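You operate a simulated robot arm through the tools that you are given. There is no shell and no other tool.

The job below is to be done with a simulated robot arm. You get a single attempt, and the scene is never put back.

JOB
Measure the green bolt's head and file the bolt in the cell of its size.
Fine: stand it on the gauge's bed, close the slide on it, read, draw the slide back; the other bolts stay out.

Only the result counts: the job must be done as asked and must still hold three seconds after the hand-in. Knocking over, shifting, dropping, spilling or breaking anything else fails it.

ROBOT AND FRAMES
A 6-joint arm with a three-finger gripper, fixed in place. Base frame: the origin is at the foot of the arm, x ahead of it, y to its left, z up; the work surface is at about z = 770. Lengths are in mm, angles in rad, forces in N, time in s.
Its first joint turns from -2.897 to 2.897 rad. Payload 4.89 kg.
Tool frame: the origin (TCP) lies between the finger pads and is the grasp point; the fingertips stand 30 mm ahead of it; z points along the fingers, y is the line along which they close. Largest opening 164 mm; the body of the gripper starts 125 mm behind the TCP.
Orientation is that of the tool frame in the base frame, as a unit quaternion [w, x, y, z]. With the fingers straight down and closing along the base's y, the tool's x points along the base's -x, its y along +y and its z along -z.

CONTROLS
- The arm moves only by the tool step_arm. Its argument "moves" is text: rows parted by semicolons, each of 7 numbers parted by spaces: the turn, a rotation vector about the tool's x, y, z in degrees, then the shift along the tool's x, y, z in mm, then the gripper command, from -1 (fully open) to 1 (shut), values between in proportion. In form: wx wy wz dx dy dz claw; .... A call has 1 to 20 rows; each row shifts and turns the commanded pose from where the row before left it, along the tool's axes as they then stand. A row lasts 0.2 s, in which the tool goes at most 50 mm and 0.15 rad; a call with a longer step from one row to the next is refused whole, and so is a gripper value outside its range. Where a pose cannot be reached the arm comes as near as it can. A force on the tool above 40 N (or 10 N above the force at the start of the call, whichever is more), or a blocked arm, ends the call early, and 0.2 s more pass. The fingers move at their own pace (about 108 mm/s each) and stop on an object; they squeeze with about 21 N. The grip force told is the motor's: it shows also when the fingers shut on nothing. Time passes only in rows, and 0.2 s behind the last, so rows that do not move let the fingers close. It gives the time, the measured TCP pose, the force on the tool (base axes), the opening and the grip force at its end, in the units of the frame above (readings bear some noise), with the torque about the TCP (base axes, N m) and any sound that the robot's microphone picked up.
- Cameras (640 x 400 px; columns grow to the right, rows downward): "scene" is fixed at [57.7, 498, 1372.7]; the picture's right is [0.16, -0.99, 0.00], its down [-0.51, -0.08, -0.85] and it looks along [0.84, 0.14, -0.52] (base axes); focal length 350 px, centre (320, 200). "wrist" rides on the gripper at [76, -2, -152] in the tool frame; the picture's right is [0.02, 1.00, 0.00], its down [-0.88, 0.02, -0.47] and it looks along [-0.47, 0.01, 0.88] (tool axes); focal length 247 px, centre (320, 200). There is no depth. A picture from a camera that has moved, and an enlarged one, comes with that camera's place and axes in the base frame and with its lens. The place of the scene camera against the robot may be out by one fixed shift of up to 12 mm in any direction.
- get_image(camera): a new picture of that camera. The clock stands still meanwhile.
- lift_body(by): slides the trunk up (or, below 0, down) by that many mm; the arm rides with it, the base frame stays. It gives what a move gives, with no picture.
- inspect(camera, box): a new picture of the part [left, top, right, bottom] of that camera's present view, enlarged. The clock stands still meanwhile.
- hand_in(): hands the job in; it is judged then, once.

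Places have to be worked out from the pictures, the camera data and where the tool is seen. Open the gripper and draw the arm clear of the work before you hand the job in, unless the task says otherwise.

The tools are called after "Request:" as a command line: name --argument value ..., lists and objects as JSON in quotes. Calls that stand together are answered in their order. step_arm: Moves the arm, as the interface text tells. Its arguments: {"type":"object","properties":{"moves":{"type":"string"}},"required":["moves"]} The other tools are called the same way: lift_body (by) slides the trunk up or down; get_image (camera) takes a picture; inspect (camera, box) takes an enlarged picture of a part of a camera's view; hand_in () hands the job in.

At the start:

```text
time: 0.0
tcp_pos: [629.7, 365.6, 1059.3]
tool_rot: [0.0, 0.0, 1.0, 0.0]
contact_force: [0.4, -0.4, 0.0]
wrist_torque: [-0.01, -0.01, 0.01]
width: 164.2
gripper_force: 0.1
trunk travel left (down, up): [-150.0, 240.0]
```

scene: 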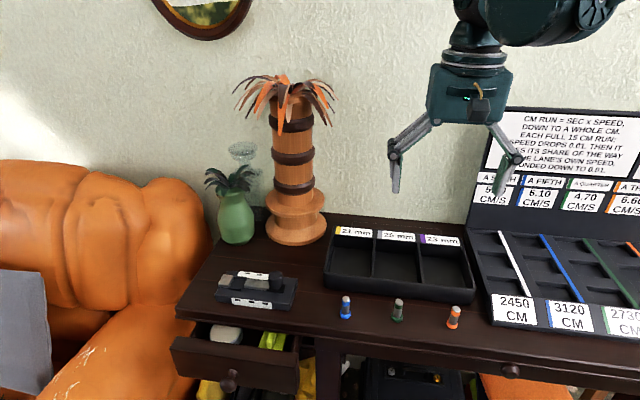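
wrist: 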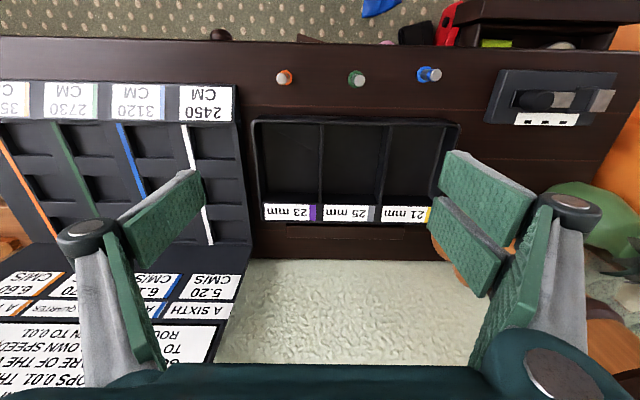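

I'll look closely at the gauge, the bolts and the cells before moving anything.

Request:
inspect --camera "scene" --box '[200, 250, 320, 325]'

Request:
inspect --camera "scene" --box '[320, 215, 480, 335]'

Request:
inspect --camera "wrist" --box '[470, 50, 630, 150]'

Request:
inspect --camera "wrist" --box '[240, 50, 480, 230]'

```text
5.33 times, centred on (260, 288) of scene
camera zoom: at [57.7, 498.0, 1372.7], right [0.16, -0.99, 0.0], down [-0.51, -0.08, -0.85], along [0.84, 0.14, -0.52], focal length 1868 px, centre (640, -267)
```

zoom: 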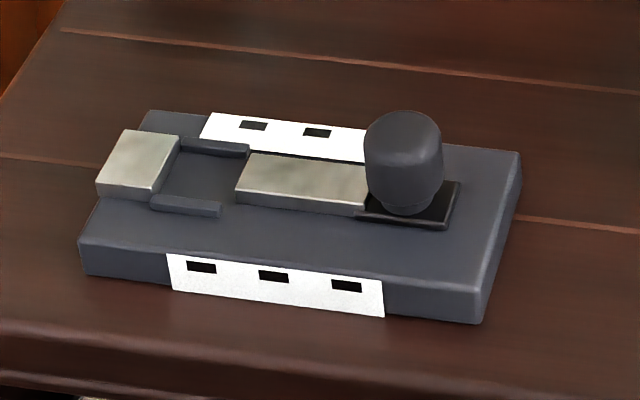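

```text
3.33 times, centred on (400, 275) of scene
camera zoom: at [57.7, 498.0, 1372.7], right [0.16, -0.99, 0.0], down [-0.51, -0.08, -0.85], along [0.84, 0.14, -0.52], focal length 1167 px, centre (53, -50)
```

zoom: 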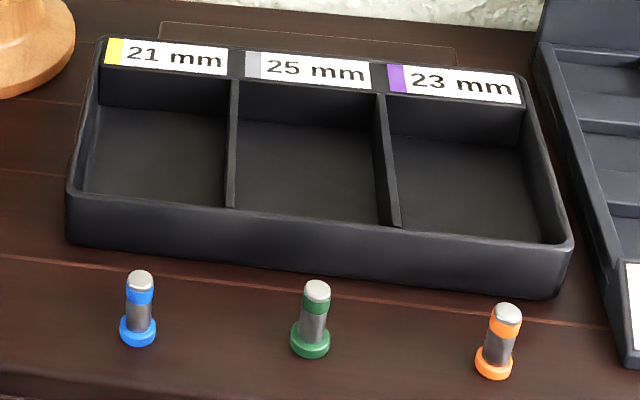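

```text
4.00 times, centred on (550, 100) of wrist
camera zoom: at [554.0, 363.1, 1210.5], right [-0.02, 1.0, 0.0], down [0.88, 0.02, 0.47], along [0.47, 0.01, -0.88], focal length 988 px, centre (-600, 600)
```

zoom: 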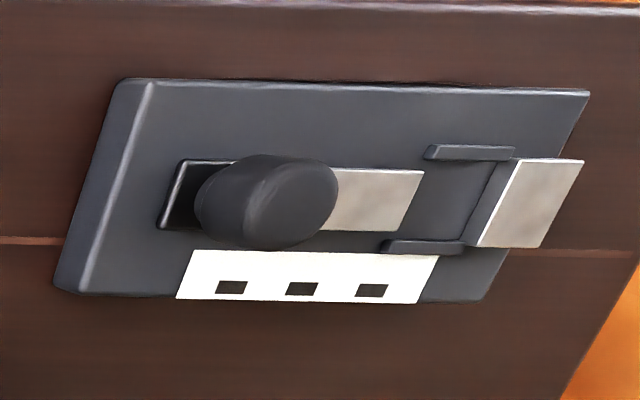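

```text
2.22 times, centred on (360, 140) of wrist
camera zoom: at [554.0, 363.1, 1210.5], right [-0.02, 1.0, 0.0], down [0.88, 0.02, 0.47], along [0.47, 0.01, -0.88], focal length 549 px, centre (231, 333)
```

zoom: 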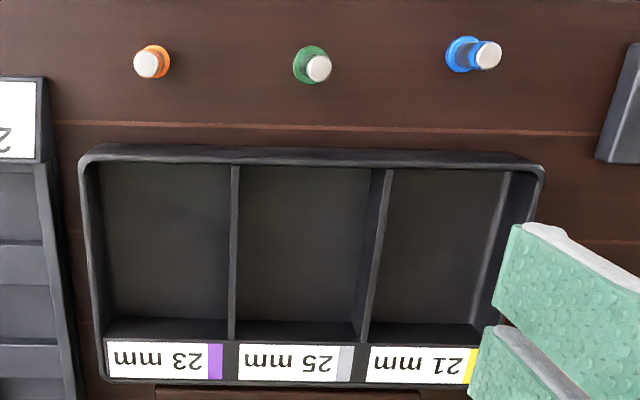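

The gauge's anvil is at its +y end, with the slide bar and knob on the -y side, and all the windows are dark. I estimate the green bolt at (568, 420) and the bed at about (595, 787). I'll bring the wrist camera above the gauge for a close view.

Request:
step_arm --moves "0 0 0 5 45 0 -1; 0 0 0 5 45 10 -1; 0 0 0 5 45 15 -1; 0 0 0 5 45 15 -1; 0 0 0 5 45 15 -1; 0 0 0 5 45 15 -1; 0 0 0 0 45 15 -1; 0 0 0 0 0 15 -1"

```text
time: 1.8
tcp_pos: [601.7, 680.8, 957.3]
tool_rot: [0.001, 0.0, 1.0, 0.0]
contact_force: [0.4, -0.2, 0.4]
wrist_torque: [0.06, -0.04, 0.02]
width: 164.3
gripper_force: 0.0
trunk travel left (down, up): [-150.0, 240.0]
```

The tool is now at (602, 681, 957). I'll take new pictures of the gauge from both cameras.

Request:
get_image --camera "wrist"

Request:
get_image --camera "scene"

```text
taken
camera wrist: at [525.3, 679.4, 1109.2], right [-0.02, 1.0, 0.0], down [0.88, 0.02, 0.47], along [0.47, 0.01, -0.88], focal length 247 px, centre (320, 200)
```

wrist: 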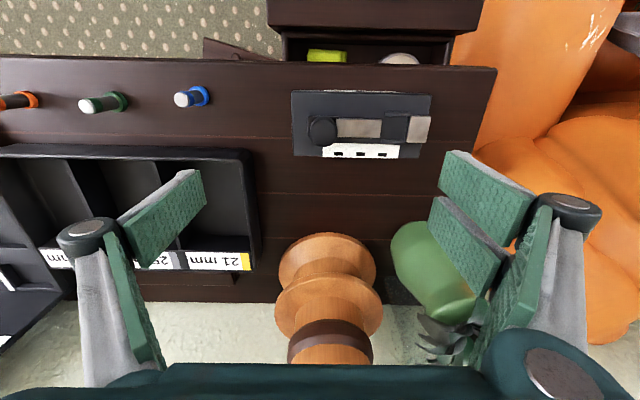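

```text
taken
```

scene: 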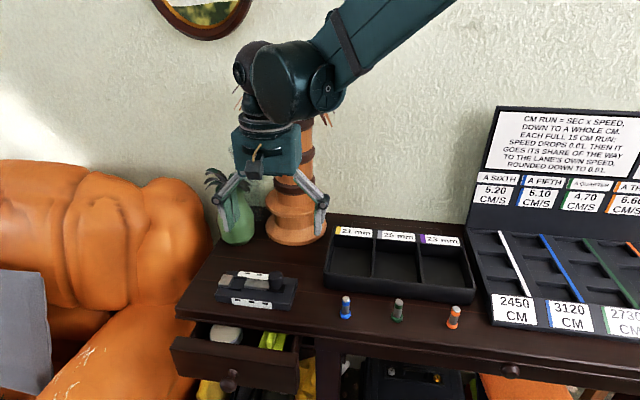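

Request:
inspect --camera "wrist" --box '[280, 75, 460, 175]'

Request:
inspect --camera "wrist" --box '[60, 70, 220, 130]'

```text
3.56 times, centred on (370, 125) of wrist
camera zoom: at [525.3, 679.4, 1109.2], right [-0.02, 1.0, 0.0], down [0.88, 0.02, 0.47], along [0.47, 0.01, -0.88], focal length 878 px, centre (142, 467)
```

zoom: 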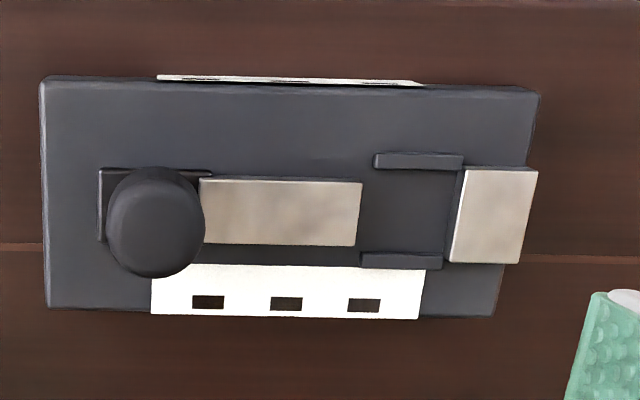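

```text
4.00 times, centred on (140, 100) of wrist
camera zoom: at [525.3, 679.4, 1109.2], right [-0.02, 1.0, 0.0], down [0.88, 0.02, 0.47], along [0.47, 0.01, -0.88], focal length 988 px, centre (1040, 600)
```

zoom: 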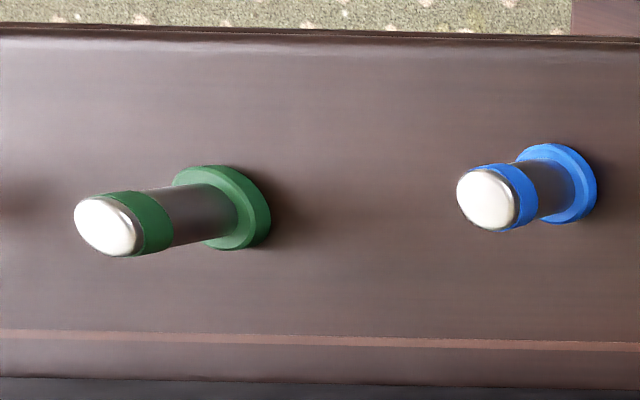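

The bed is about 34 mm long and centred near (590, 777), with the knob near (590, 685). The green bolt is about 48 mm tall and near (568, 421). I'll hover above it with the fingers partly closed, because its neighbours are only about 110 mm away.

Request:
step_arm --moves "0 0 0 5.6 -43.3 0 -1; 0 0 0 5.6 -43.3 0 0.2; 0 0 0 5.6 -43.3 0 0.2; 0 0 0 5.6 -43.3 0 0.2; 0 0 0 5.6 -43.3 0 0.2; 0 0 0 5.7 -43.3 0 0.2; 0 0 0 0 0 20 0.2; 0 0 0 0 0 20 0.2"

Request:
get_image --camera "wrist"

```text
time: 3.6
tcp_pos: [564.3, 418.5, 919.2]
tool_rot: [-0.001, 0.001, 1.0, 0.0]
contact_force: [-1.2, -1.4, 1.1]
wrist_torque: [0.15, -0.18, -0.06]
width: 65.5
gripper_force: 0.1
trunk travel left (down, up): [-150.0, 240.0]
```

```text
taken
camera wrist: at [489.1, 416.7, 1070.1], right [-0.02, 1.0, 0.0], down [0.88, 0.02, 0.47], along [0.47, 0.01, -0.88], focal length 247 px, centre (320, 200)
```

wrist: 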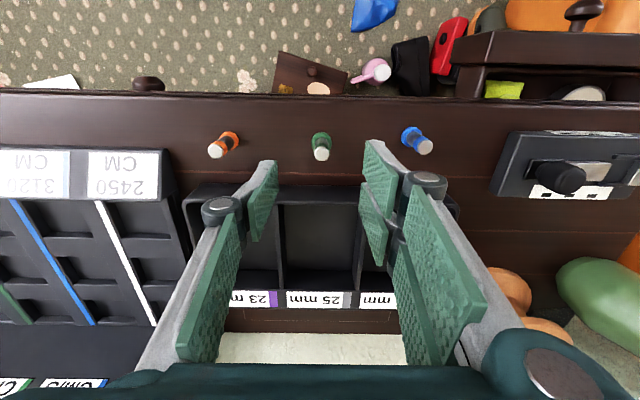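

I'll let the arm settle and re-read the pose, so that I can tell reading noise from tracking lag.

Request:
step_arm --moves "0 0 0 0 0 0 0.2; 0 0 0 0 0 0 0.2"

Request:
inspect --camera "wrist" --box '[280, 110, 380, 180]'

Request:
step_arm --moves "0 0 0 0 0 0 0.2"

```text
time: 4.2
tcp_pos: [565.4, 417.8, 917.7]
tool_rot: [0.0, -0.001, 1.0, -0.001]
contact_force: [0.2, 0.8, -0.1]
wrist_torque: [-0.01, 0.04, 0.01]
width: 65.4
gripper_force: 0.1
trunk travel left (down, up): [-150.0, 240.0]
```

```text
5.71 times, centred on (330, 145) of wrist
camera zoom: at [490.0, 417.6, 1069.7], right [-0.02, 1.0, 0.0], down [0.88, 0.02, 0.47], along [0.47, 0.01, -0.88], focal length 1411 px, centre (263, 514)
```

zoom: 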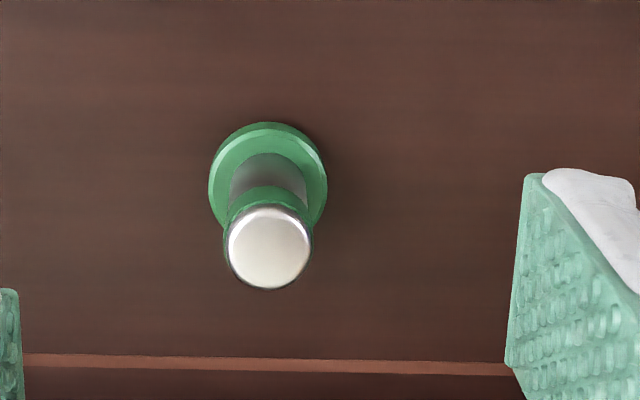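

```text
time: 4.6
tcp_pos: [564.8, 420.0, 918.7]
tool_rot: [0.001, 0.0, 1.0, 0.0]
contact_force: [0.6, -1.2, -0.4]
wrist_torque: [0.01, -0.01, -0.01]
width: 65.7
gripper_force: 0.2
trunk travel left (down, up): [-150.0, 240.0]
```

Reading noise is about 1 mm, and the average pose is (564.8, 418.8, 918.5). The bolt sits at about tool (-2, +0.6) from the TCP. I'll correct for that and go down so the fingertips stop about 14 mm above the table, clear of the head.

Request:
step_arm --moves "0 0 0 -2 0.6 20 0.2; 0 0 0 0 0 20 0.2; 0 0 0 0 0 20 0.2; 0 0 0 0 0 20 0.4; 0 0 0 0 0 13 0.4; 0 0 0 0 0 5 0.4; 0 0 0 0 0 0 0.4"

Request:
get_image --camera "wrist"

Request:
inspect --camera "scene" --box '[350, 260, 450, 340]'

```text
time: 6.2
tcp_pos: [568.3, 421.6, 821.0]
tool_rot: [-0.001, 0.0, 1.0, 0.0]
contact_force: [-0.4, 0.6, 0.3]
wrist_torque: [0.0, 0.03, -0.02]
width: 49.1
gripper_force: 0.0
trunk travel left (down, up): [-150.0, 240.0]
```

```text
taken
camera wrist: at [492.3, 419.0, 972.5], right [-0.02, 1.0, 0.0], down [0.88, 0.02, 0.47], along [0.47, 0.01, -0.88], focal length 247 px, centre (320, 200)
```

wrist: 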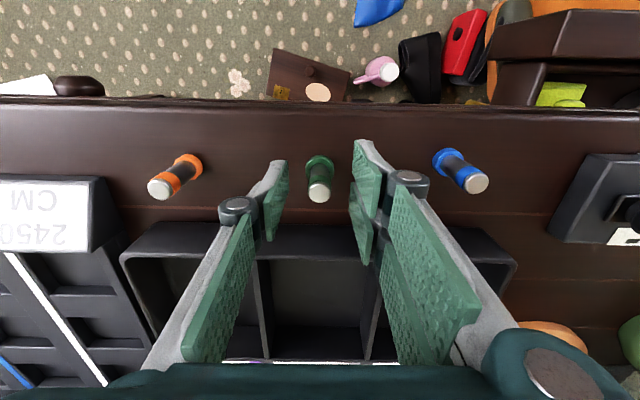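

```text
5.00 times, centred on (400, 300) of scene
camera zoom: at [57.7, 498.0, 1372.7], right [0.16, -0.99, 0.0], down [-0.51, -0.08, -0.85], along [0.84, 0.14, -0.52], focal length 1751 px, centre (-80, -300)
```

zoom: 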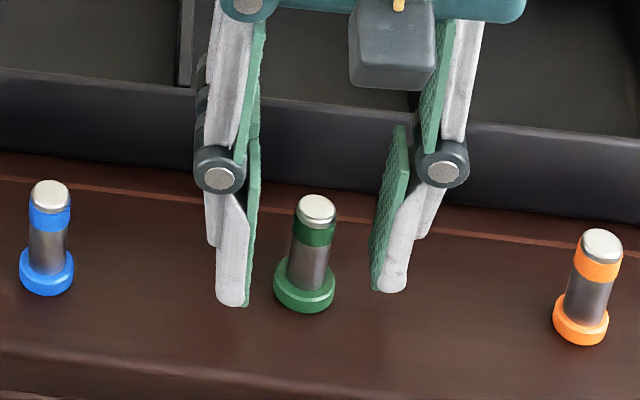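

The bolt stands between the fingers with clear room on both sides. I'll check the x alignment before closing.

Request:
inspect --camera "wrist" --box '[250, 130, 390, 220]'

```text
4.44 times, centred on (320, 175) of wrist
camera zoom: at [492.3, 419.0, 972.5], right [-0.02, 1.0, 0.0], down [0.88, 0.02, 0.47], along [0.47, 0.01, -0.88], focal length 1098 px, centre (320, 311)
```

zoom: 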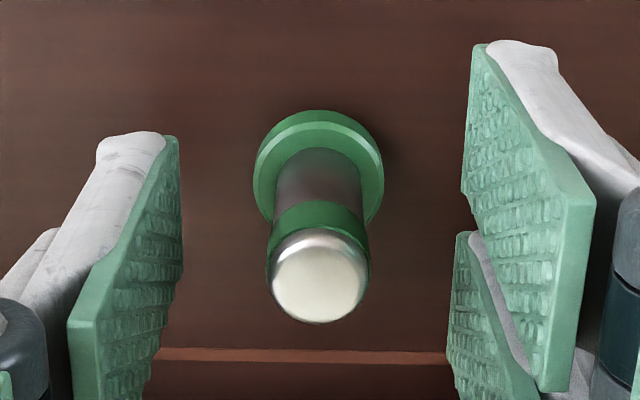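

The gripper is really three-fingered: two pads on the +y side at tool x ±4 to ±30, and one centred on the -y side. The bolt is centred within 1 mm and its head looks about 25 mm wide. I'll go down 5 mm more and close gently on the shank.

Request:
step_arm --moves "0 0 0 0 -0.4 5 0.4; 0 0 0 0 0 0 0.6; 0 0 0 0 0 0 0.7; 0 0 0 0 0 0 0.75; 0 0 0 0 0 0 0.8; 0 0 0 0 0 0 0.85; 0 0 0 0 0 0 1; 0 0 0 0 0 0 1; 0 0 0 0 0 0 1"

Request:
inspect --camera "wrist" --box '[250, 130, 390, 220]'

Request:
inspect --camera "scene" --box '[350, 260, 450, 340]'

```text
time: 8.2
tcp_pos: [567.4, 419.5, 814.9]
tool_rot: [0.0, -0.001, 1.0, -0.001]
contact_force: [-0.1, -0.7, -0.2]
wrist_torque: [-0.01, 0.0, 0.02]
width: 14.5
gripper_force: 21.1
trunk travel left (down, up): [-150.0, 240.0]
```

```text
4.44 times, centred on (320, 175) of wrist
camera zoom: at [492.3, 418.7, 968.0], right [-0.02, 1.0, 0.0], down [0.88, 0.02, 0.47], along [0.47, 0.01, -0.88], focal length 1098 px, centre (320, 311)
```

zoom: 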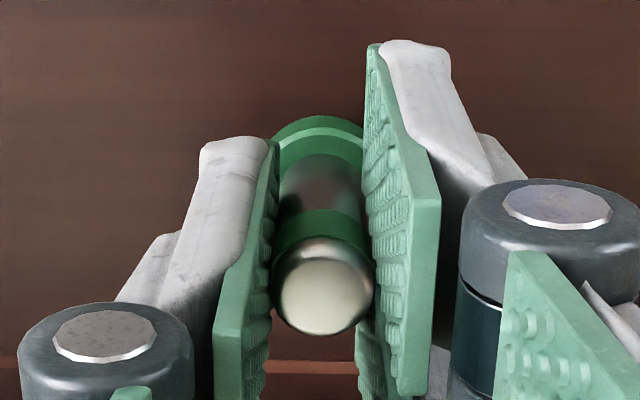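

```text
5.00 times, centred on (400, 300) of scene
camera zoom: at [57.7, 498.0, 1372.7], right [0.16, -0.99, 0.0], down [-0.51, -0.08, -0.85], along [0.84, 0.14, -0.52], focal length 1751 px, centre (-80, -300)
```

zoom: 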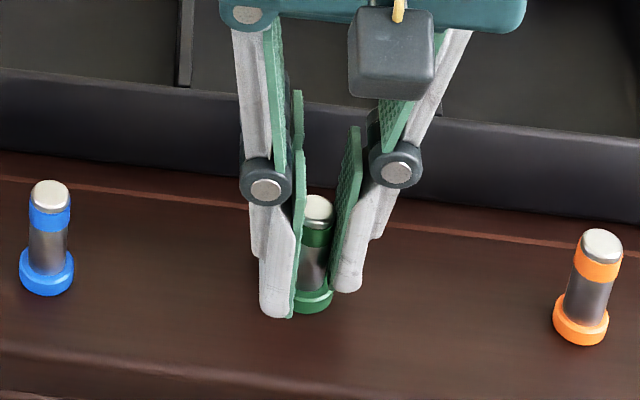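

The shank is gripped at 14.5 mm with 21 N. I'll lift the bolt and carry it over the blue bolt with plenty of clearance, stopping short of the gauge to look again.

Request:
step_arm --moves "0 0 0 0 0 -10 1; 0 0 0 0 0 -20 1; 0 0 0 0 0 -25 1; 0 0 0 0 0 -25 1; 0 0 0 0 0 -20 1; 0 0 0 -2 25 0 1; 0 0 0 -3 40 0 1; 0 0 0 -3 40 0 1; 0 0 0 -3 40 0 1; 0 0 0 -3 40 0 1; 0 0 0 -3 40 0 1; 0 0 0 -3 40 0 1; 0 0 0 -3 40 0 1; 0 0 0 0 15 0 1; 0 0 0 0 0 0 1; 0 0 0 0 0 0 1"

Request:
get_image --camera "wrist"

Request:
get_image --camera "scene"

```text
time: 11.6
tcp_pos: [590.3, 741.3, 914.3]
tool_rot: [0.0, -0.001, 1.0, 0.0]
contact_force: [0.1, 0.8, -0.6]
wrist_torque: [-0.05, 0.0, -0.01]
width: 14.0
gripper_force: 20.9
trunk travel left (down, up): [-150.0, 240.0]
```

```text
taken
camera wrist: at [515.1, 739.4, 1066.7], right [-0.02, 1.0, 0.0], down [0.88, 0.02, 0.47], along [0.47, 0.01, -0.88], focal length 247 px, centre (320, 200)
```

wrist: 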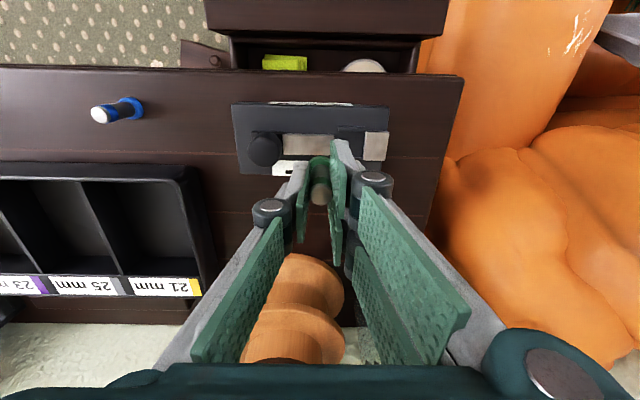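

```text
taken
```

scene: 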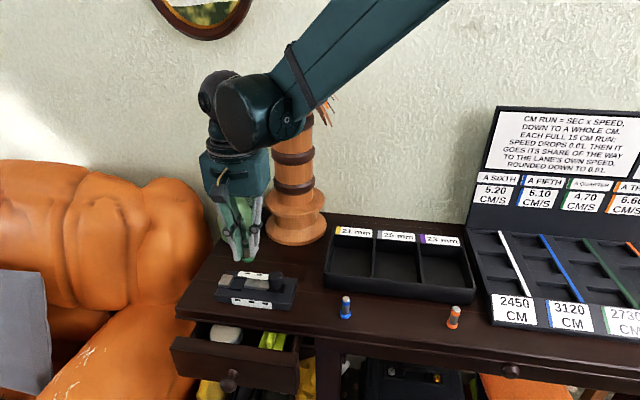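

Request:
inspect --camera "wrist" --box '[225, 90, 405, 200]'

Request:
inspect --camera "wrist" --box '[320, 115, 400, 170]'

Request:
inspect --camera "scene" --box '[200, 230, 310, 320]'

```text
3.56 times, centred on (315, 145) of wrist
camera zoom: at [515.1, 739.4, 1066.7], right [-0.02, 1.0, 0.0], down [0.88, 0.02, 0.47], along [0.47, 0.01, -0.88], focal length 878 px, centre (338, 396)
```

zoom: 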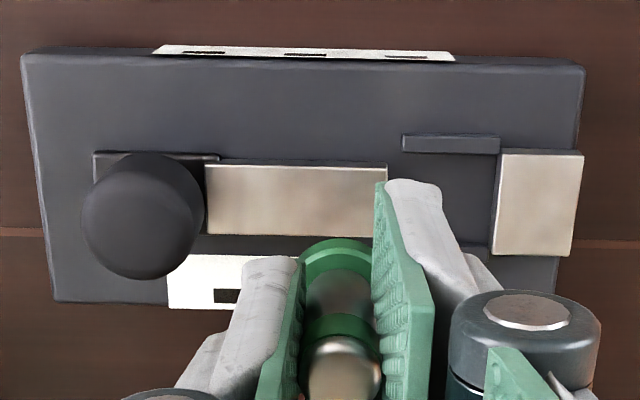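

```text
7.27 times, centred on (360, 142) of wrist
camera zoom: at [515.1, 739.4, 1066.7], right [-0.02, 1.0, 0.0], down [0.88, 0.02, 0.47], along [0.47, 0.01, -0.88], focal length 1796 px, centre (29, 618)
```

zoom: 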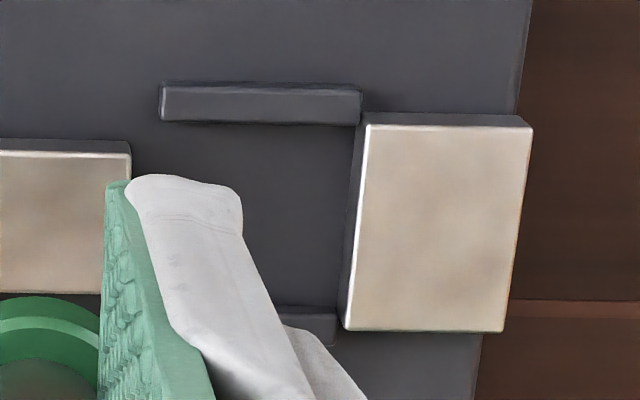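

```text
4.44 times, centred on (255, 275) of scene
camera zoom: at [57.7, 498.0, 1372.7], right [0.16, -0.99, 0.0], down [-0.51, -0.08, -0.85], along [0.84, 0.14, -0.52], focal length 1557 px, centre (609, -133)
```

zoom: 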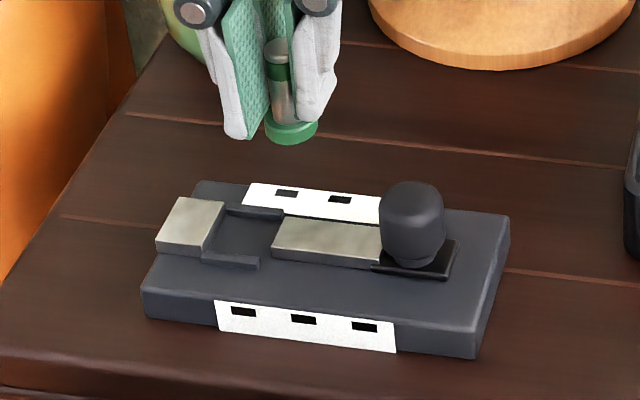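

Working in the tool frame, the bed runs from y +14.4 (slide end) to +49.3 (anvil face), with its centre at x +0.4 between the rails. The bolt hangs at (0, 0), so I'll shift +32 in y, lower partway and recheck.

Request:
step_arm --moves "0 0 0 0.3 16 0 1; 0 0 0 0 16 0 1; 0 0 0 0 0 20 1; 0 0 0 0 0 20 1; 0 0 0 0 0 12 1; 0 0 0 0 0 0 1; 0 0 0 0 0 0 1"

Request:
inspect --camera "wrist" --box '[230, 90, 410, 200]'

Request:
inspect --camera "scene" --box '[200, 230, 310, 320]'

```text
time: 13.2
tcp_pos: [592.2, 773.4, 863.0]
tool_rot: [0.0, 0.0, 1.0, 0.001]
contact_force: [-0.1, 0.0, -0.3]
wrist_torque: [-0.03, -0.01, 0.01]
width: 14.3
gripper_force: 21.2
trunk travel left (down, up): [-150.0, 240.0]
```

```text
3.56 times, centred on (320, 145) of wrist
camera zoom: at [515.9, 771.5, 1014.7], right [-0.02, 1.0, 0.0], down [0.88, 0.02, 0.47], along [0.47, 0.01, -0.88], focal length 878 px, centre (320, 396)
```

zoom: 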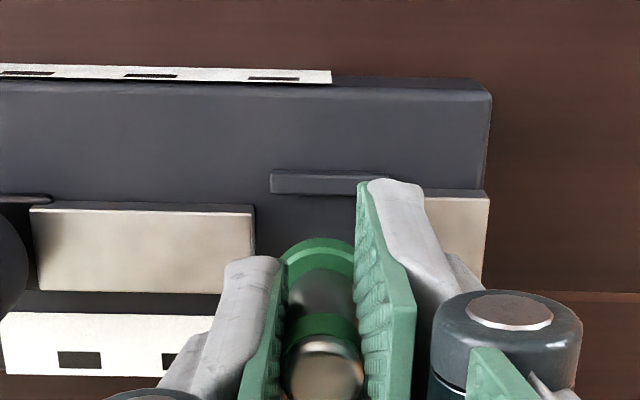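

```text
4.44 times, centred on (255, 275) of scene
camera zoom: at [57.7, 498.0, 1372.7], right [0.16, -0.99, 0.0], down [-0.51, -0.08, -0.85], along [0.84, 0.14, -0.52], focal length 1557 px, centre (609, -133)
```

zoom: 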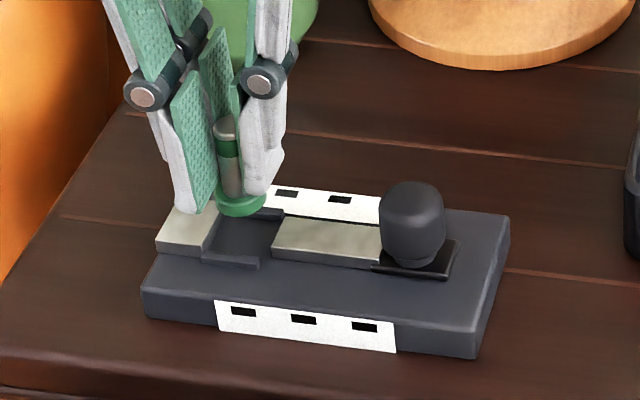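

The slide end is at -17.7 and the anvil face at +17.3, so the bolt is centred in y. I'll zoom in to check the rails in x.

Request:
inspect --camera "wrist" --box '[285, 125, 365, 180]'

Request:
inspect --camera "scene" --box '[230, 255, 280, 290]'

```text
7.27 times, centred on (325, 152) of wrist
camera zoom: at [515.9, 771.5, 1014.7], right [-0.02, 1.0, 0.0], down [0.88, 0.02, 0.47], along [0.47, 0.01, -0.88], focal length 1796 px, centre (284, 546)
```

zoom: 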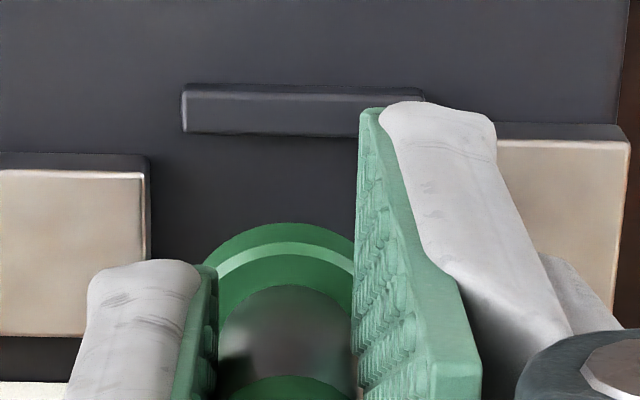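

```text
11.43 times, centred on (255, 272) of scene
camera zoom: at [57.7, 498.0, 1372.7], right [0.16, -0.99, 0.0], down [-0.51, -0.08, -0.85], along [0.84, 0.14, -0.52], focal length 4003 px, centre (1063, -629)
```

zoom: 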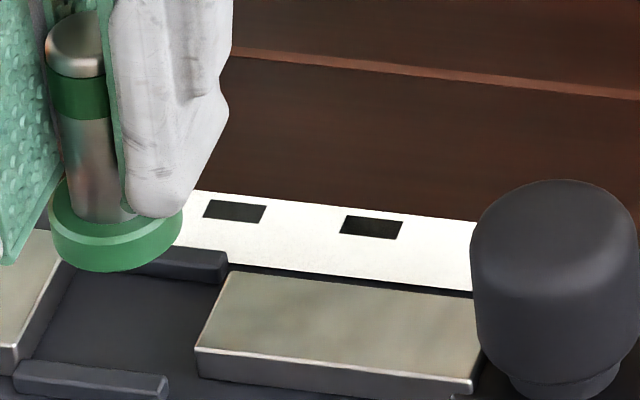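

The rails, slide bar and anvil together put the bed centre about 1.3 mm toward tool +x. I'll shift by that, lower to just above the rails and recheck with less parallax.

Request:
step_arm --moves "0 0 0 1.3 0 5 1; 0 0 0 0 0 10 1; 0 0 0 0 0 0 1; 0 0 0 0 0 0 1"

Request:
inspect --camera "wrist" --box '[285, 125, 365, 180]'

Request:
inspect --camera "scene" --box '[230, 255, 280, 290]'

```text
time: 14.2
tcp_pos: [589.4, 773.9, 849.4]
tool_rot: [-0.001, 0.0, 1.0, -0.001]
contact_force: [-0.4, 0.8, -0.3]
wrist_torque: [0.01, 0.02, 0.04]
width: 14.1
gripper_force: 21.1
trunk travel left (down, up): [-150.0, 240.0]
```

```text
7.27 times, centred on (325, 152) of wrist
camera zoom: at [513.8, 771.7, 1000.3], right [-0.02, 1.0, 0.0], down [0.88, 0.02, 0.47], along [0.47, 0.01, -0.88], focal length 1796 px, centre (284, 546)
```

zoom: 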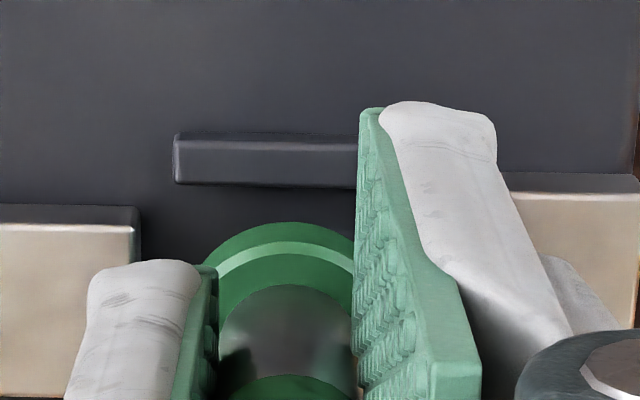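

```text
11.43 times, centred on (255, 272) of scene
camera zoom: at [57.7, 498.0, 1372.7], right [0.16, -0.99, 0.0], down [-0.51, -0.08, -0.85], along [0.84, 0.14, -0.52], focal length 4003 px, centre (1063, -629)
```

zoom: 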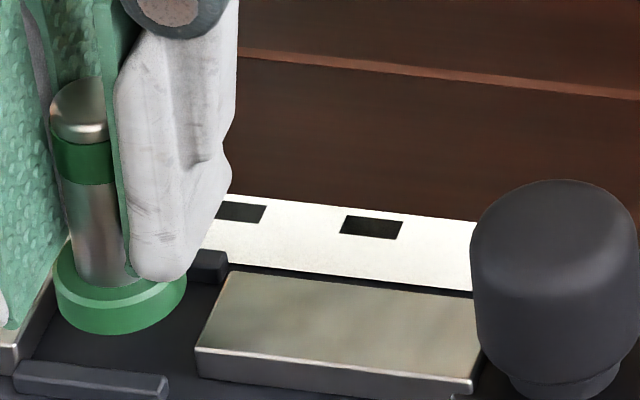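

The bolt is now within about 0.7 mm of the bed centre in x and y. I'll go down most of the remaining 14 or so mm, then watch the force.

Request:
step_arm --moves "0 0 0 -0.4 0 4 1; 0 0 0 0 0.4 4 1; 0 0 0 0 0 3 1; 0 0 0 0 0 0 1"

Request:
inspect --camera "scene" --box '[230, 255, 280, 290]'

Request:
inspect --camera "wrist" --box '[285, 135, 365, 190]'

```text
time: 15.2
tcp_pos: [588.9, 773.2, 838.6]
tool_rot: [0.0, -0.001, 1.0, 0.0]
contact_force: [0.8, 0.4, -0.9]
wrist_torque: [0.01, -0.01, -0.01]
width: 14.4
gripper_force: 20.9
trunk travel left (down, up): [-150.0, 240.0]
```

```text
11.43 times, centred on (255, 272) of scene
camera zoom: at [57.7, 498.0, 1372.7], right [0.16, -0.99, 0.0], down [-0.51, -0.08, -0.85], along [0.84, 0.14, -0.52], focal length 4003 px, centre (1063, -629)
```

zoom: 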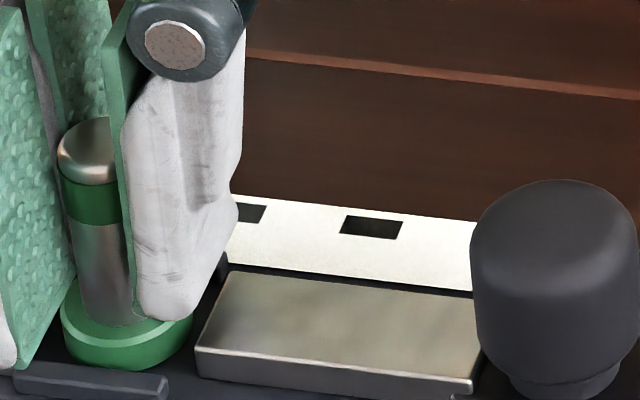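

```text
7.27 times, centred on (325, 162) of wrist
camera zoom: at [513.8, 771.5, 990.1], right [-0.02, 1.0, 0.0], down [0.88, 0.02, 0.47], along [0.47, 0.01, -0.88], focal length 1796 px, centre (284, 473)
```

zoom: 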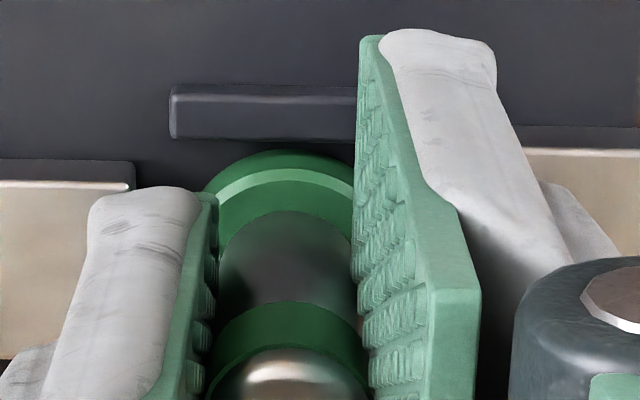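

The gap to the near rail is about 1.3 mm against a nominal 2.2, so I'll shift tool x by -0.7. Then I'll step down gently toward contact.

Request:
step_arm --moves "0 0 0 -0.7 0 0 1; 0 0 0 0 0 1 1; 0 0 0 0 0 1 1; 0 0 0 0 0 1 1; 0 0 0 0 0 0 1"

Request:
inspect --camera "wrist" --box '[285, 135, 365, 190]'

Request:
inspect --camera "scene" --box '[230, 255, 280, 290]'

```text
time: 16.4
tcp_pos: [590.4, 772.4, 836.4]
tool_rot: [0.0, 0.001, 1.0, 0.0]
contact_force: [-0.2, 3.9, 20.0]
wrist_torque: [0.12, -0.05, -0.01]
width: 14.1
gripper_force: 20.8
trunk travel left (down, up): [-150.0, 240.0]
```

```text
7.27 times, centred on (325, 162) of wrist
camera zoom: at [514.4, 770.6, 987.6], right [-0.02, 1.0, 0.0], down [0.88, 0.02, 0.47], along [0.47, 0.01, -0.88], focal length 1796 px, centre (284, 473)
```

zoom: 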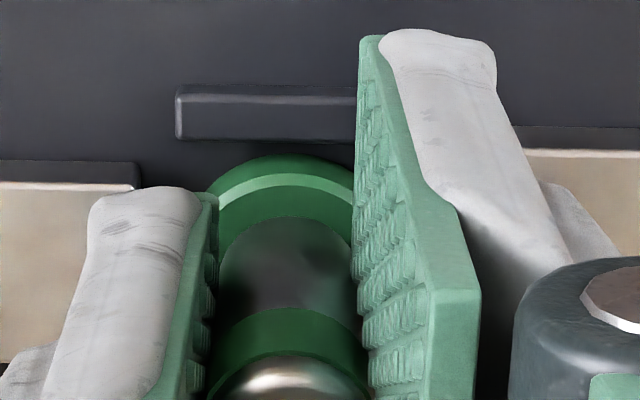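

```text
11.43 times, centred on (255, 272) of scene
camera zoom: at [57.7, 498.0, 1372.7], right [0.16, -0.99, 0.0], down [-0.51, -0.08, -0.85], along [0.84, 0.14, -0.52], focal length 4003 px, centre (1063, -629)
```

zoom: 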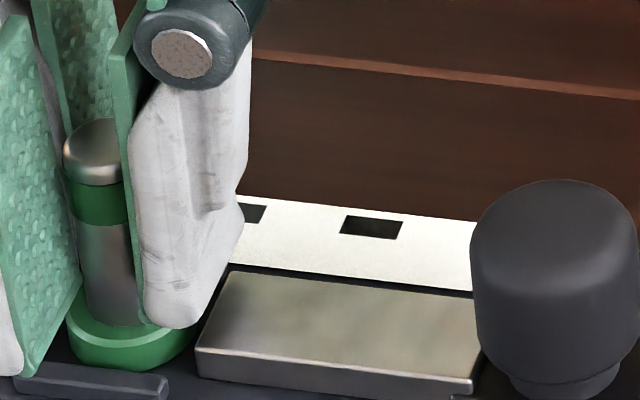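

There's 20 N of upward force with the TCP at 836.4, so the bolt is resting on the bed. The gauge top works out at about z 791, and the head sits between the rails. I'll back the command up 1.5 mm to relieve the press and re-read.

Request:
step_arm --moves "0 0 0 0 0 -0.8 1; 0 0 0 0 0 -0.6 1; 0 0 0 0 0 0 1"

Request:
inspect --camera "scene" --box '[230, 255, 280, 290]'

```text
time: 17.2
tcp_pos: [589.3, 772.2, 836.3]
tool_rot: [0.0, 0.0, 1.0, 0.0]
contact_force: [0.2, -0.4, 5.5]
wrist_torque: [-0.01, 0.0, 0.0]
width: 14.1
gripper_force: 21.2
trunk travel left (down, up): [-150.0, 240.0]
```

```text
11.43 times, centred on (255, 272) of scene
camera zoom: at [57.7, 498.0, 1372.7], right [0.16, -0.99, 0.0], down [-0.51, -0.08, -0.85], along [0.84, 0.14, -0.52], focal length 4003 px, centre (1063, -629)
```

zoom: 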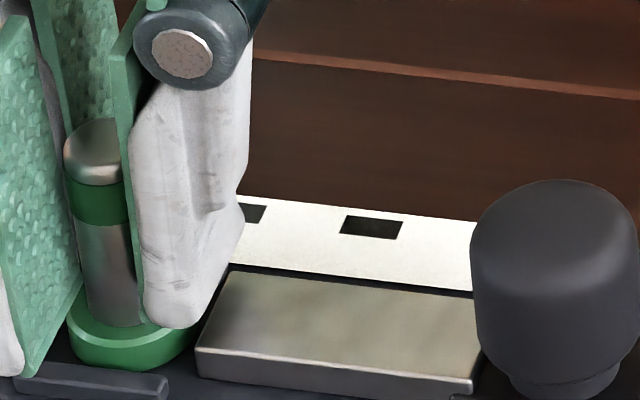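

The force is down to 5.5 N and the bolt stands on the bed. I'll open the fingers slightly and check that it stays upright before lifting.

Request:
step_arm --moves "0 0 0 0 0 0 0.85; 0 0 0 0 0 0 0.8; 0 0 0 0 0 0 0.75; 0 0 0 0 0 0 0.65; 0 0 0 0 0 0 0.6; 0 0 0 0 0 0 0.6"

Request:
inspect --camera "scene" --box '[230, 255, 280, 290]'

Request:
inspect --camera "wrist" --box '[270, 125, 370, 195]'

```text
time: 18.6
tcp_pos: [588.5, 773.3, 835.7]
tool_rot: [0.0, 0.0, 1.0, -0.001]
contact_force: [0.2, 0.5, -0.8]
wrist_torque: [-0.03, -0.01, 0.0]
width: 32.7
gripper_force: 0.1
trunk travel left (down, up): [-150.0, 240.0]
```

```text
11.43 times, centred on (255, 272) of scene
camera zoom: at [57.7, 498.0, 1372.7], right [0.16, -0.99, 0.0], down [-0.51, -0.08, -0.85], along [0.84, 0.14, -0.52], focal length 4003 px, centre (1063, -629)
```

zoom: 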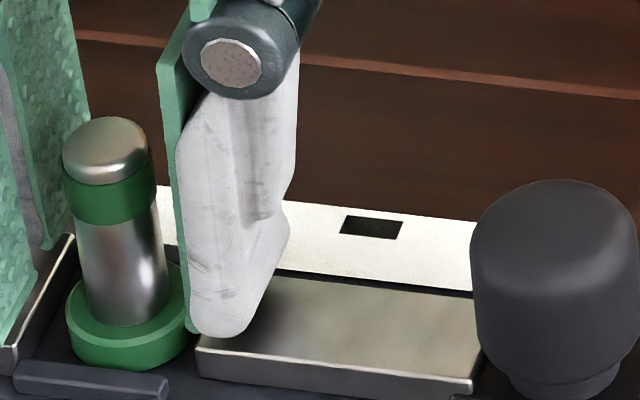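

```text
5.71 times, centred on (320, 160) of wrist
camera zoom: at [514.5, 770.9, 987.7], right [-0.02, 1.0, 0.0], down [0.88, 0.02, 0.47], along [0.47, 0.01, -0.88], focal length 1411 px, centre (320, 429)
```

zoom: 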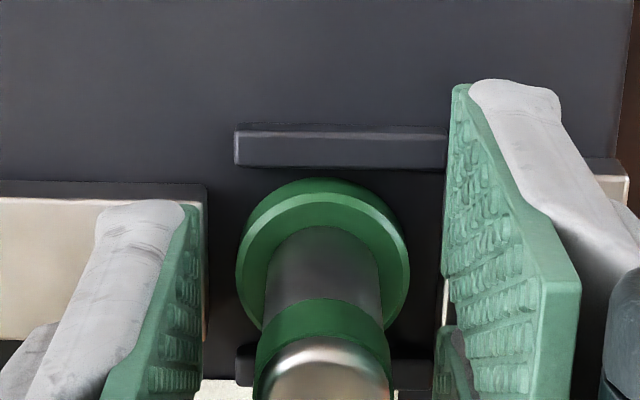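

The green bolt stands upright and centred on the bed. I'll lift straight clear and move over to the slide's knob.

Request:
step_arm --moves "0 0 0 0 0 -5 0.55; 0 0 0 0 0 -15 0.55; 0 0 0 0 0 -20 0.55; 0 0 0 0 0 -20 0.55; 0 0 0 0 0 -10 0.4; 0 0 0 0 -22 0 0.2; 0 0 0 0 -22 0 0.2; 0 0 0 0 -22 0 0.2; 0 0 0 0 -20 0 0.2; 0 0 0 0 0 0 0.2; 0 0 0 0 0 0 0.2"

Request:
inspect --camera "wrist" --box '[250, 80, 430, 200]'

Request:
inspect --camera "scene" --box '[200, 230, 310, 320]'

```text
time: 21.0
tcp_pos: [589.5, 685.0, 905.9]
tool_rot: [0.0, 0.0, 1.0, 0.0]
contact_force: [-0.1, 0.5, 0.6]
wrist_torque: [0.0, -0.04, 0.0]
width: 66.0
gripper_force: 0.1
trunk travel left (down, up): [-150.0, 240.0]
```

```text
3.33 times, centred on (340, 140) of wrist
camera zoom: at [514.3, 684.5, 1058.0], right [-0.02, 1.0, 0.0], down [0.88, 0.02, 0.47], along [0.47, 0.01, -0.88], focal length 823 px, centre (253, 400)
```

zoom: 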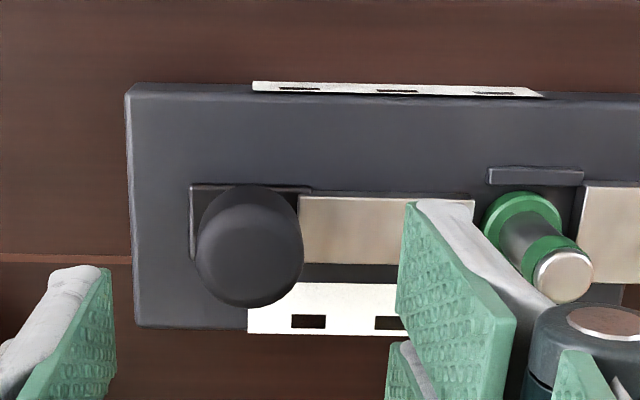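

```text
4.44 times, centred on (255, 275) of scene
camera zoom: at [57.7, 498.0, 1372.7], right [0.16, -0.99, 0.0], down [-0.51, -0.08, -0.85], along [0.84, 0.14, -0.52], focal length 1557 px, centre (609, -133)
```

zoom: 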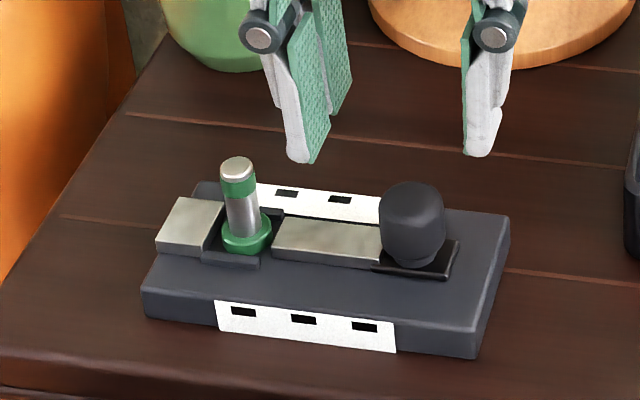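

The knob centre is at about tool (+1.3, -1.5) and roughly 31 mm across. I'll straddle it with the fingers open, keeping the tips about 5 mm above the slide bar.

Request:
step_arm --moves "0 0 0 1.3 -1.5 10 0.2; 0 0 0 0 0 20 0.2; 0 0 0 0 0 20 0.2; 0 0 0 0 0 12 0.2; 0 0 0 0 0 6 0.2; 0 0 0 0 0 0 0.4; 0 0 0 0 0 0 0.4"

Request:
inspect --camera "wrist" --box '[230, 100, 430, 230]'

Request:
inspect --camera "scene" --box '[200, 230, 310, 320]'

```text
time: 22.6
tcp_pos: [588.9, 685.1, 837.3]
tool_rot: [0.001, 0.0, 1.0, 0.0]
contact_force: [-0.1, -0.1, -0.2]
wrist_torque: [-0.03, 0.0, 0.01]
width: 49.1
gripper_force: 0.0
trunk travel left (down, up): [-150.0, 240.0]
```

```text
3.08 times, centred on (330, 165) of wrist
camera zoom: at [513.3, 683.6, 990.0], right [-0.02, 1.0, 0.0], down [0.88, 0.02, 0.47], along [0.47, 0.01, -0.88], focal length 760 px, centre (289, 308)
```

zoom: 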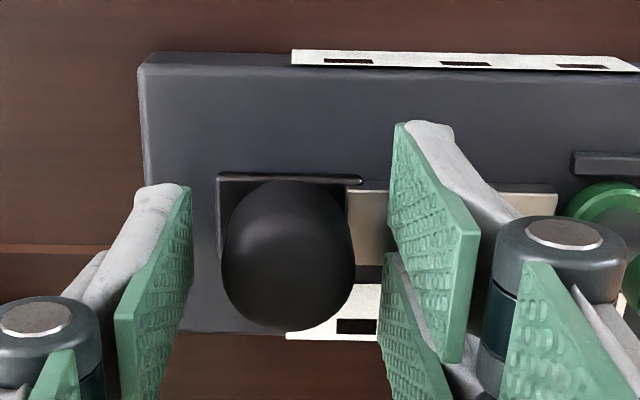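

```text
4.44 times, centred on (255, 275) of scene
camera zoom: at [57.7, 498.0, 1372.7], right [0.16, -0.99, 0.0], down [-0.51, -0.08, -0.85], along [0.84, 0.14, -0.52], focal length 1557 px, centre (609, -133)
```

zoom: 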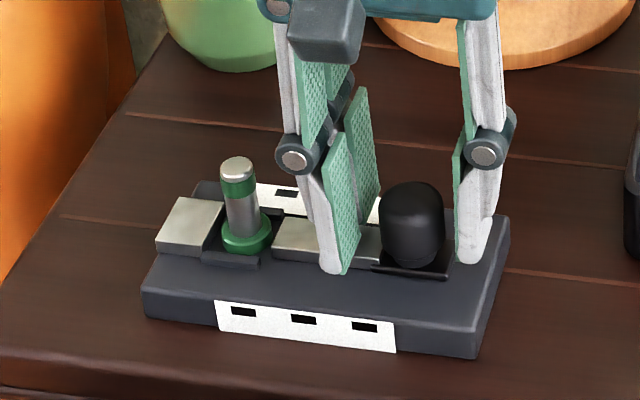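

The fingers straddle the knob cleanly. I'll narrow them to about 36 mm for a loose hold and begin pushing the slide toward the bolt in +y.

Request:
step_arm --moves "0 0 0 0 0 0 0.5; 0 0 0 0 0 0 0.56; 0 0 0 0 0 0 0.56; 0 0 0 0 2 0 0.56; 0 0 0 0 2 0 0.56; 0 0 0 0 2 0 0.56; 0 0 0 0 0 0 0.56"

Request:
inspect --camera "scene" --box '[200, 230, 310, 320]'

```text
time: 24.2
tcp_pos: [588.1, 691.4, 838.6]
tool_rot: [0.0, 0.0, 1.0, 0.0]
contact_force: [0.0, -0.7, 0.3]
wrist_torque: [-0.01, -0.01, -0.01]
width: 36.6
gripper_force: 0.3
trunk travel left (down, up): [-150.0, 240.0]
```

```text
4.44 times, centred on (255, 275) of scene
camera zoom: at [57.7, 498.0, 1372.7], right [0.16, -0.99, 0.0], down [-0.51, -0.08, -0.85], along [0.84, 0.14, -0.52], focal length 1557 px, centre (609, -133)
```

zoom: 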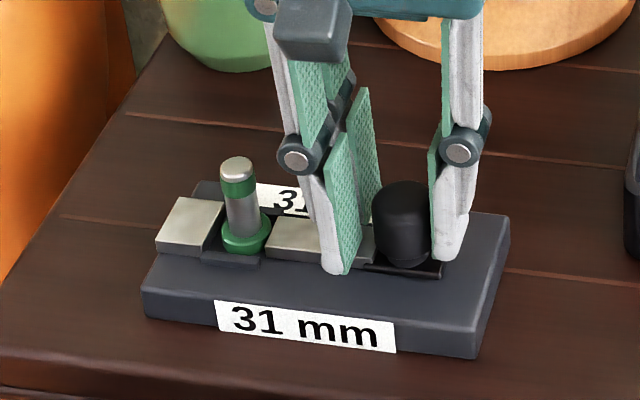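

The display plates have come alive and read the slide's opening, now 31 mm. I'll keep closing in 1 mm steps and watch the force.

Request:
step_arm --moves "0 0 0 0 1 0 0.56; 0 0 0 0 1 0 0.56; 0 0 0 0 1 0 0.56; 0 0 0 0 1 0 0.56; 0 0 0 0 0 0 0.56"

Request:
inspect --camera "scene" --box '[200, 230, 310, 320]'

```text
time: 25.4
tcp_pos: [588.9, 694.8, 837.4]
tool_rot: [0.0, 0.0, 1.0, 0.0]
contact_force: [-1.2, -1.4, -1.0]
wrist_torque: [-0.07, 0.02, 0.02]
width: 36.8
gripper_force: 1.1
trunk travel left (down, up): [-150.0, 240.0]
```

```text
4.44 times, centred on (255, 275) of scene
camera zoom: at [57.7, 498.0, 1372.7], right [0.16, -0.99, 0.0], down [-0.51, -0.08, -0.85], along [0.84, 0.14, -0.52], focal length 1557 px, centre (609, -133)
```

zoom: 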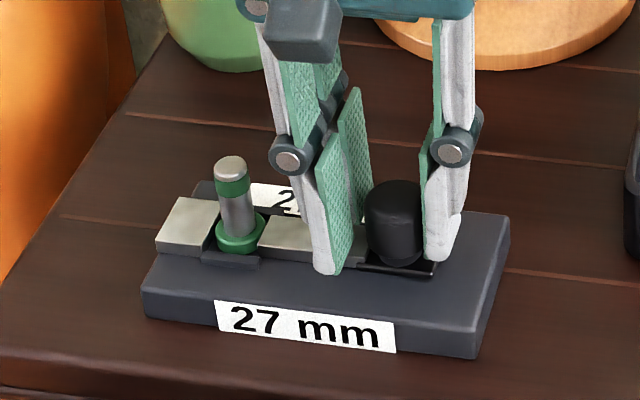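

It reads 27 mm and the bolt has started to move toward the anvil. The force is still about 1.5 N, so I'll continue in small steps.

Request:
step_arm --moves "0 0 0 0 1 0 0.56; 0 0 0 0 1 0 0.56; 0 0 0 0 0 0 0.56"

Request:
inspect --camera "scene" --box '[200, 230, 310, 320]'

```text
time: 26.2
tcp_pos: [589.9, 697.2, 838.2]
tool_rot: [0.001, 0.0, 1.0, 0.0]
contact_force: [-1.9, -3.8, -1.6]
wrist_torque: [-0.12, 0.05, -0.02]
width: 37.3
gripper_force: 1.9
trunk travel left (down, up): [-150.0, 240.0]
```

```text
4.44 times, centred on (255, 275) of scene
camera zoom: at [57.7, 498.0, 1372.7], right [0.16, -0.99, 0.0], down [-0.51, -0.08, -0.85], along [0.84, 0.14, -0.52], focal length 1557 px, centre (609, -133)
```

zoom: 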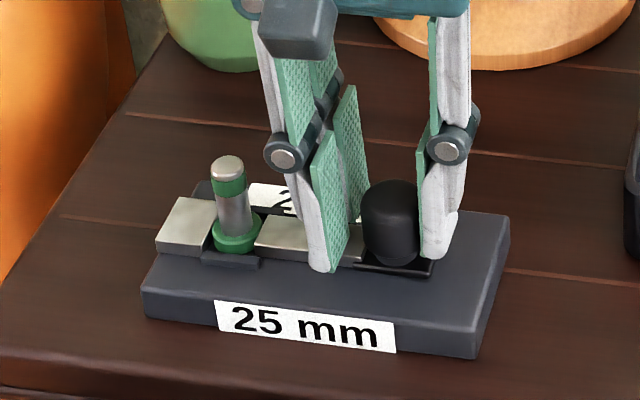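

It reads 25 mm at about 4 N. I'll push a little harder to make sure it's firmly stopped and not still closing.

Request:
step_arm --moves "0 0 0 0 0.7 0 0.56; 0 0 0 0 0.7 0 0.56; 0 0 0 0 0 0 0.56"

Request:
inspect --camera "scene" --box '[200, 230, 310, 320]'

```text
time: 27.0
tcp_pos: [590.0, 698.8, 839.0]
tool_rot: [0.0, 0.0, 1.0, 0.0]
contact_force: [0.4, -7.4, 1.1]
wrist_torque: [-0.24, -0.04, 0.02]
width: 38.9
gripper_force: 3.5
trunk travel left (down, up): [-150.0, 240.0]
```

```text
4.44 times, centred on (255, 275) of scene
camera zoom: at [57.7, 498.0, 1372.7], right [0.16, -0.99, 0.0], down [-0.51, -0.08, -0.85], along [0.84, 0.14, -0.52], focal length 1557 px, centre (609, -133)
```

zoom: 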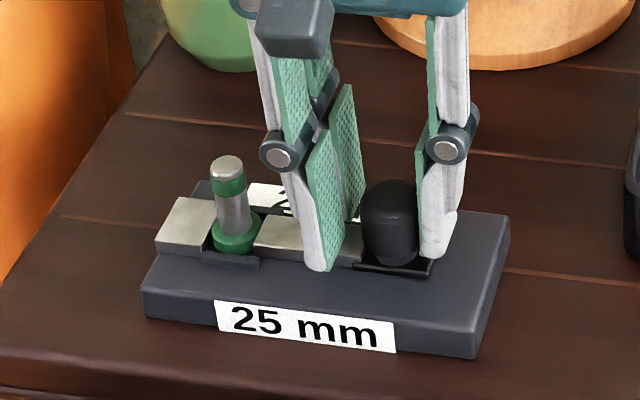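

The force rose to 7 N and the fingers yielded, but the reading stayed at 25 mm, so the slide is stopped. I'll check up close that the head is pinched between the slide and anvil.

Request:
inspect --camera "scene" --box '[225, 255, 295, 305]'

Request:
inspect --camera "wrist" --box '[340, 100, 460, 190]'

```text
8.00 times, centred on (260, 280) of scene
camera zoom: at [57.7, 498.0, 1372.7], right [0.16, -0.99, 0.0], down [-0.51, -0.08, -0.85], along [0.84, 0.14, -0.52], focal length 2802 px, centre (800, -440)
```

zoom: 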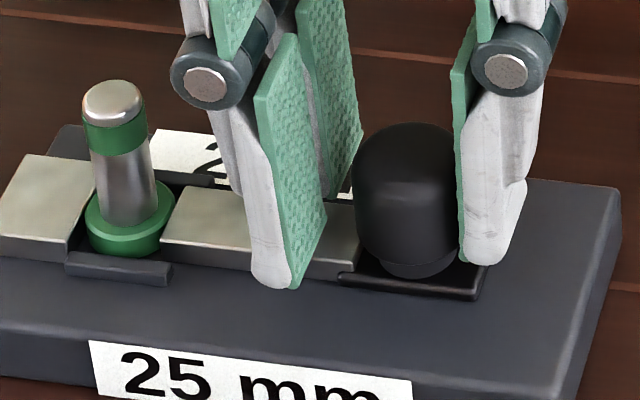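

```text
4.44 times, centred on (400, 145) of wrist
camera zoom: at [514.0, 696.6, 990.0], right [-0.02, 1.0, 0.0], down [0.88, 0.02, 0.47], along [0.47, 0.01, -0.88], focal length 1098 px, centre (-36, 444)
```

zoom: 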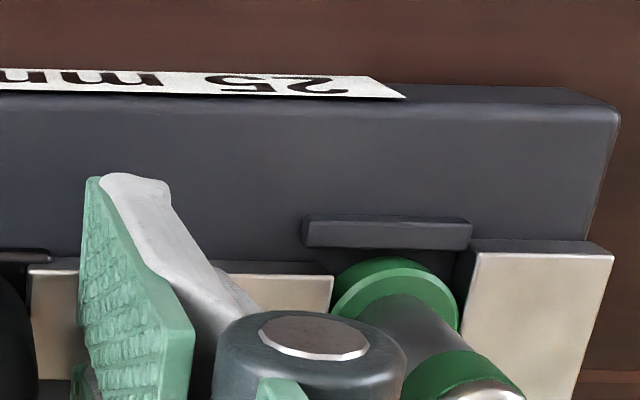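

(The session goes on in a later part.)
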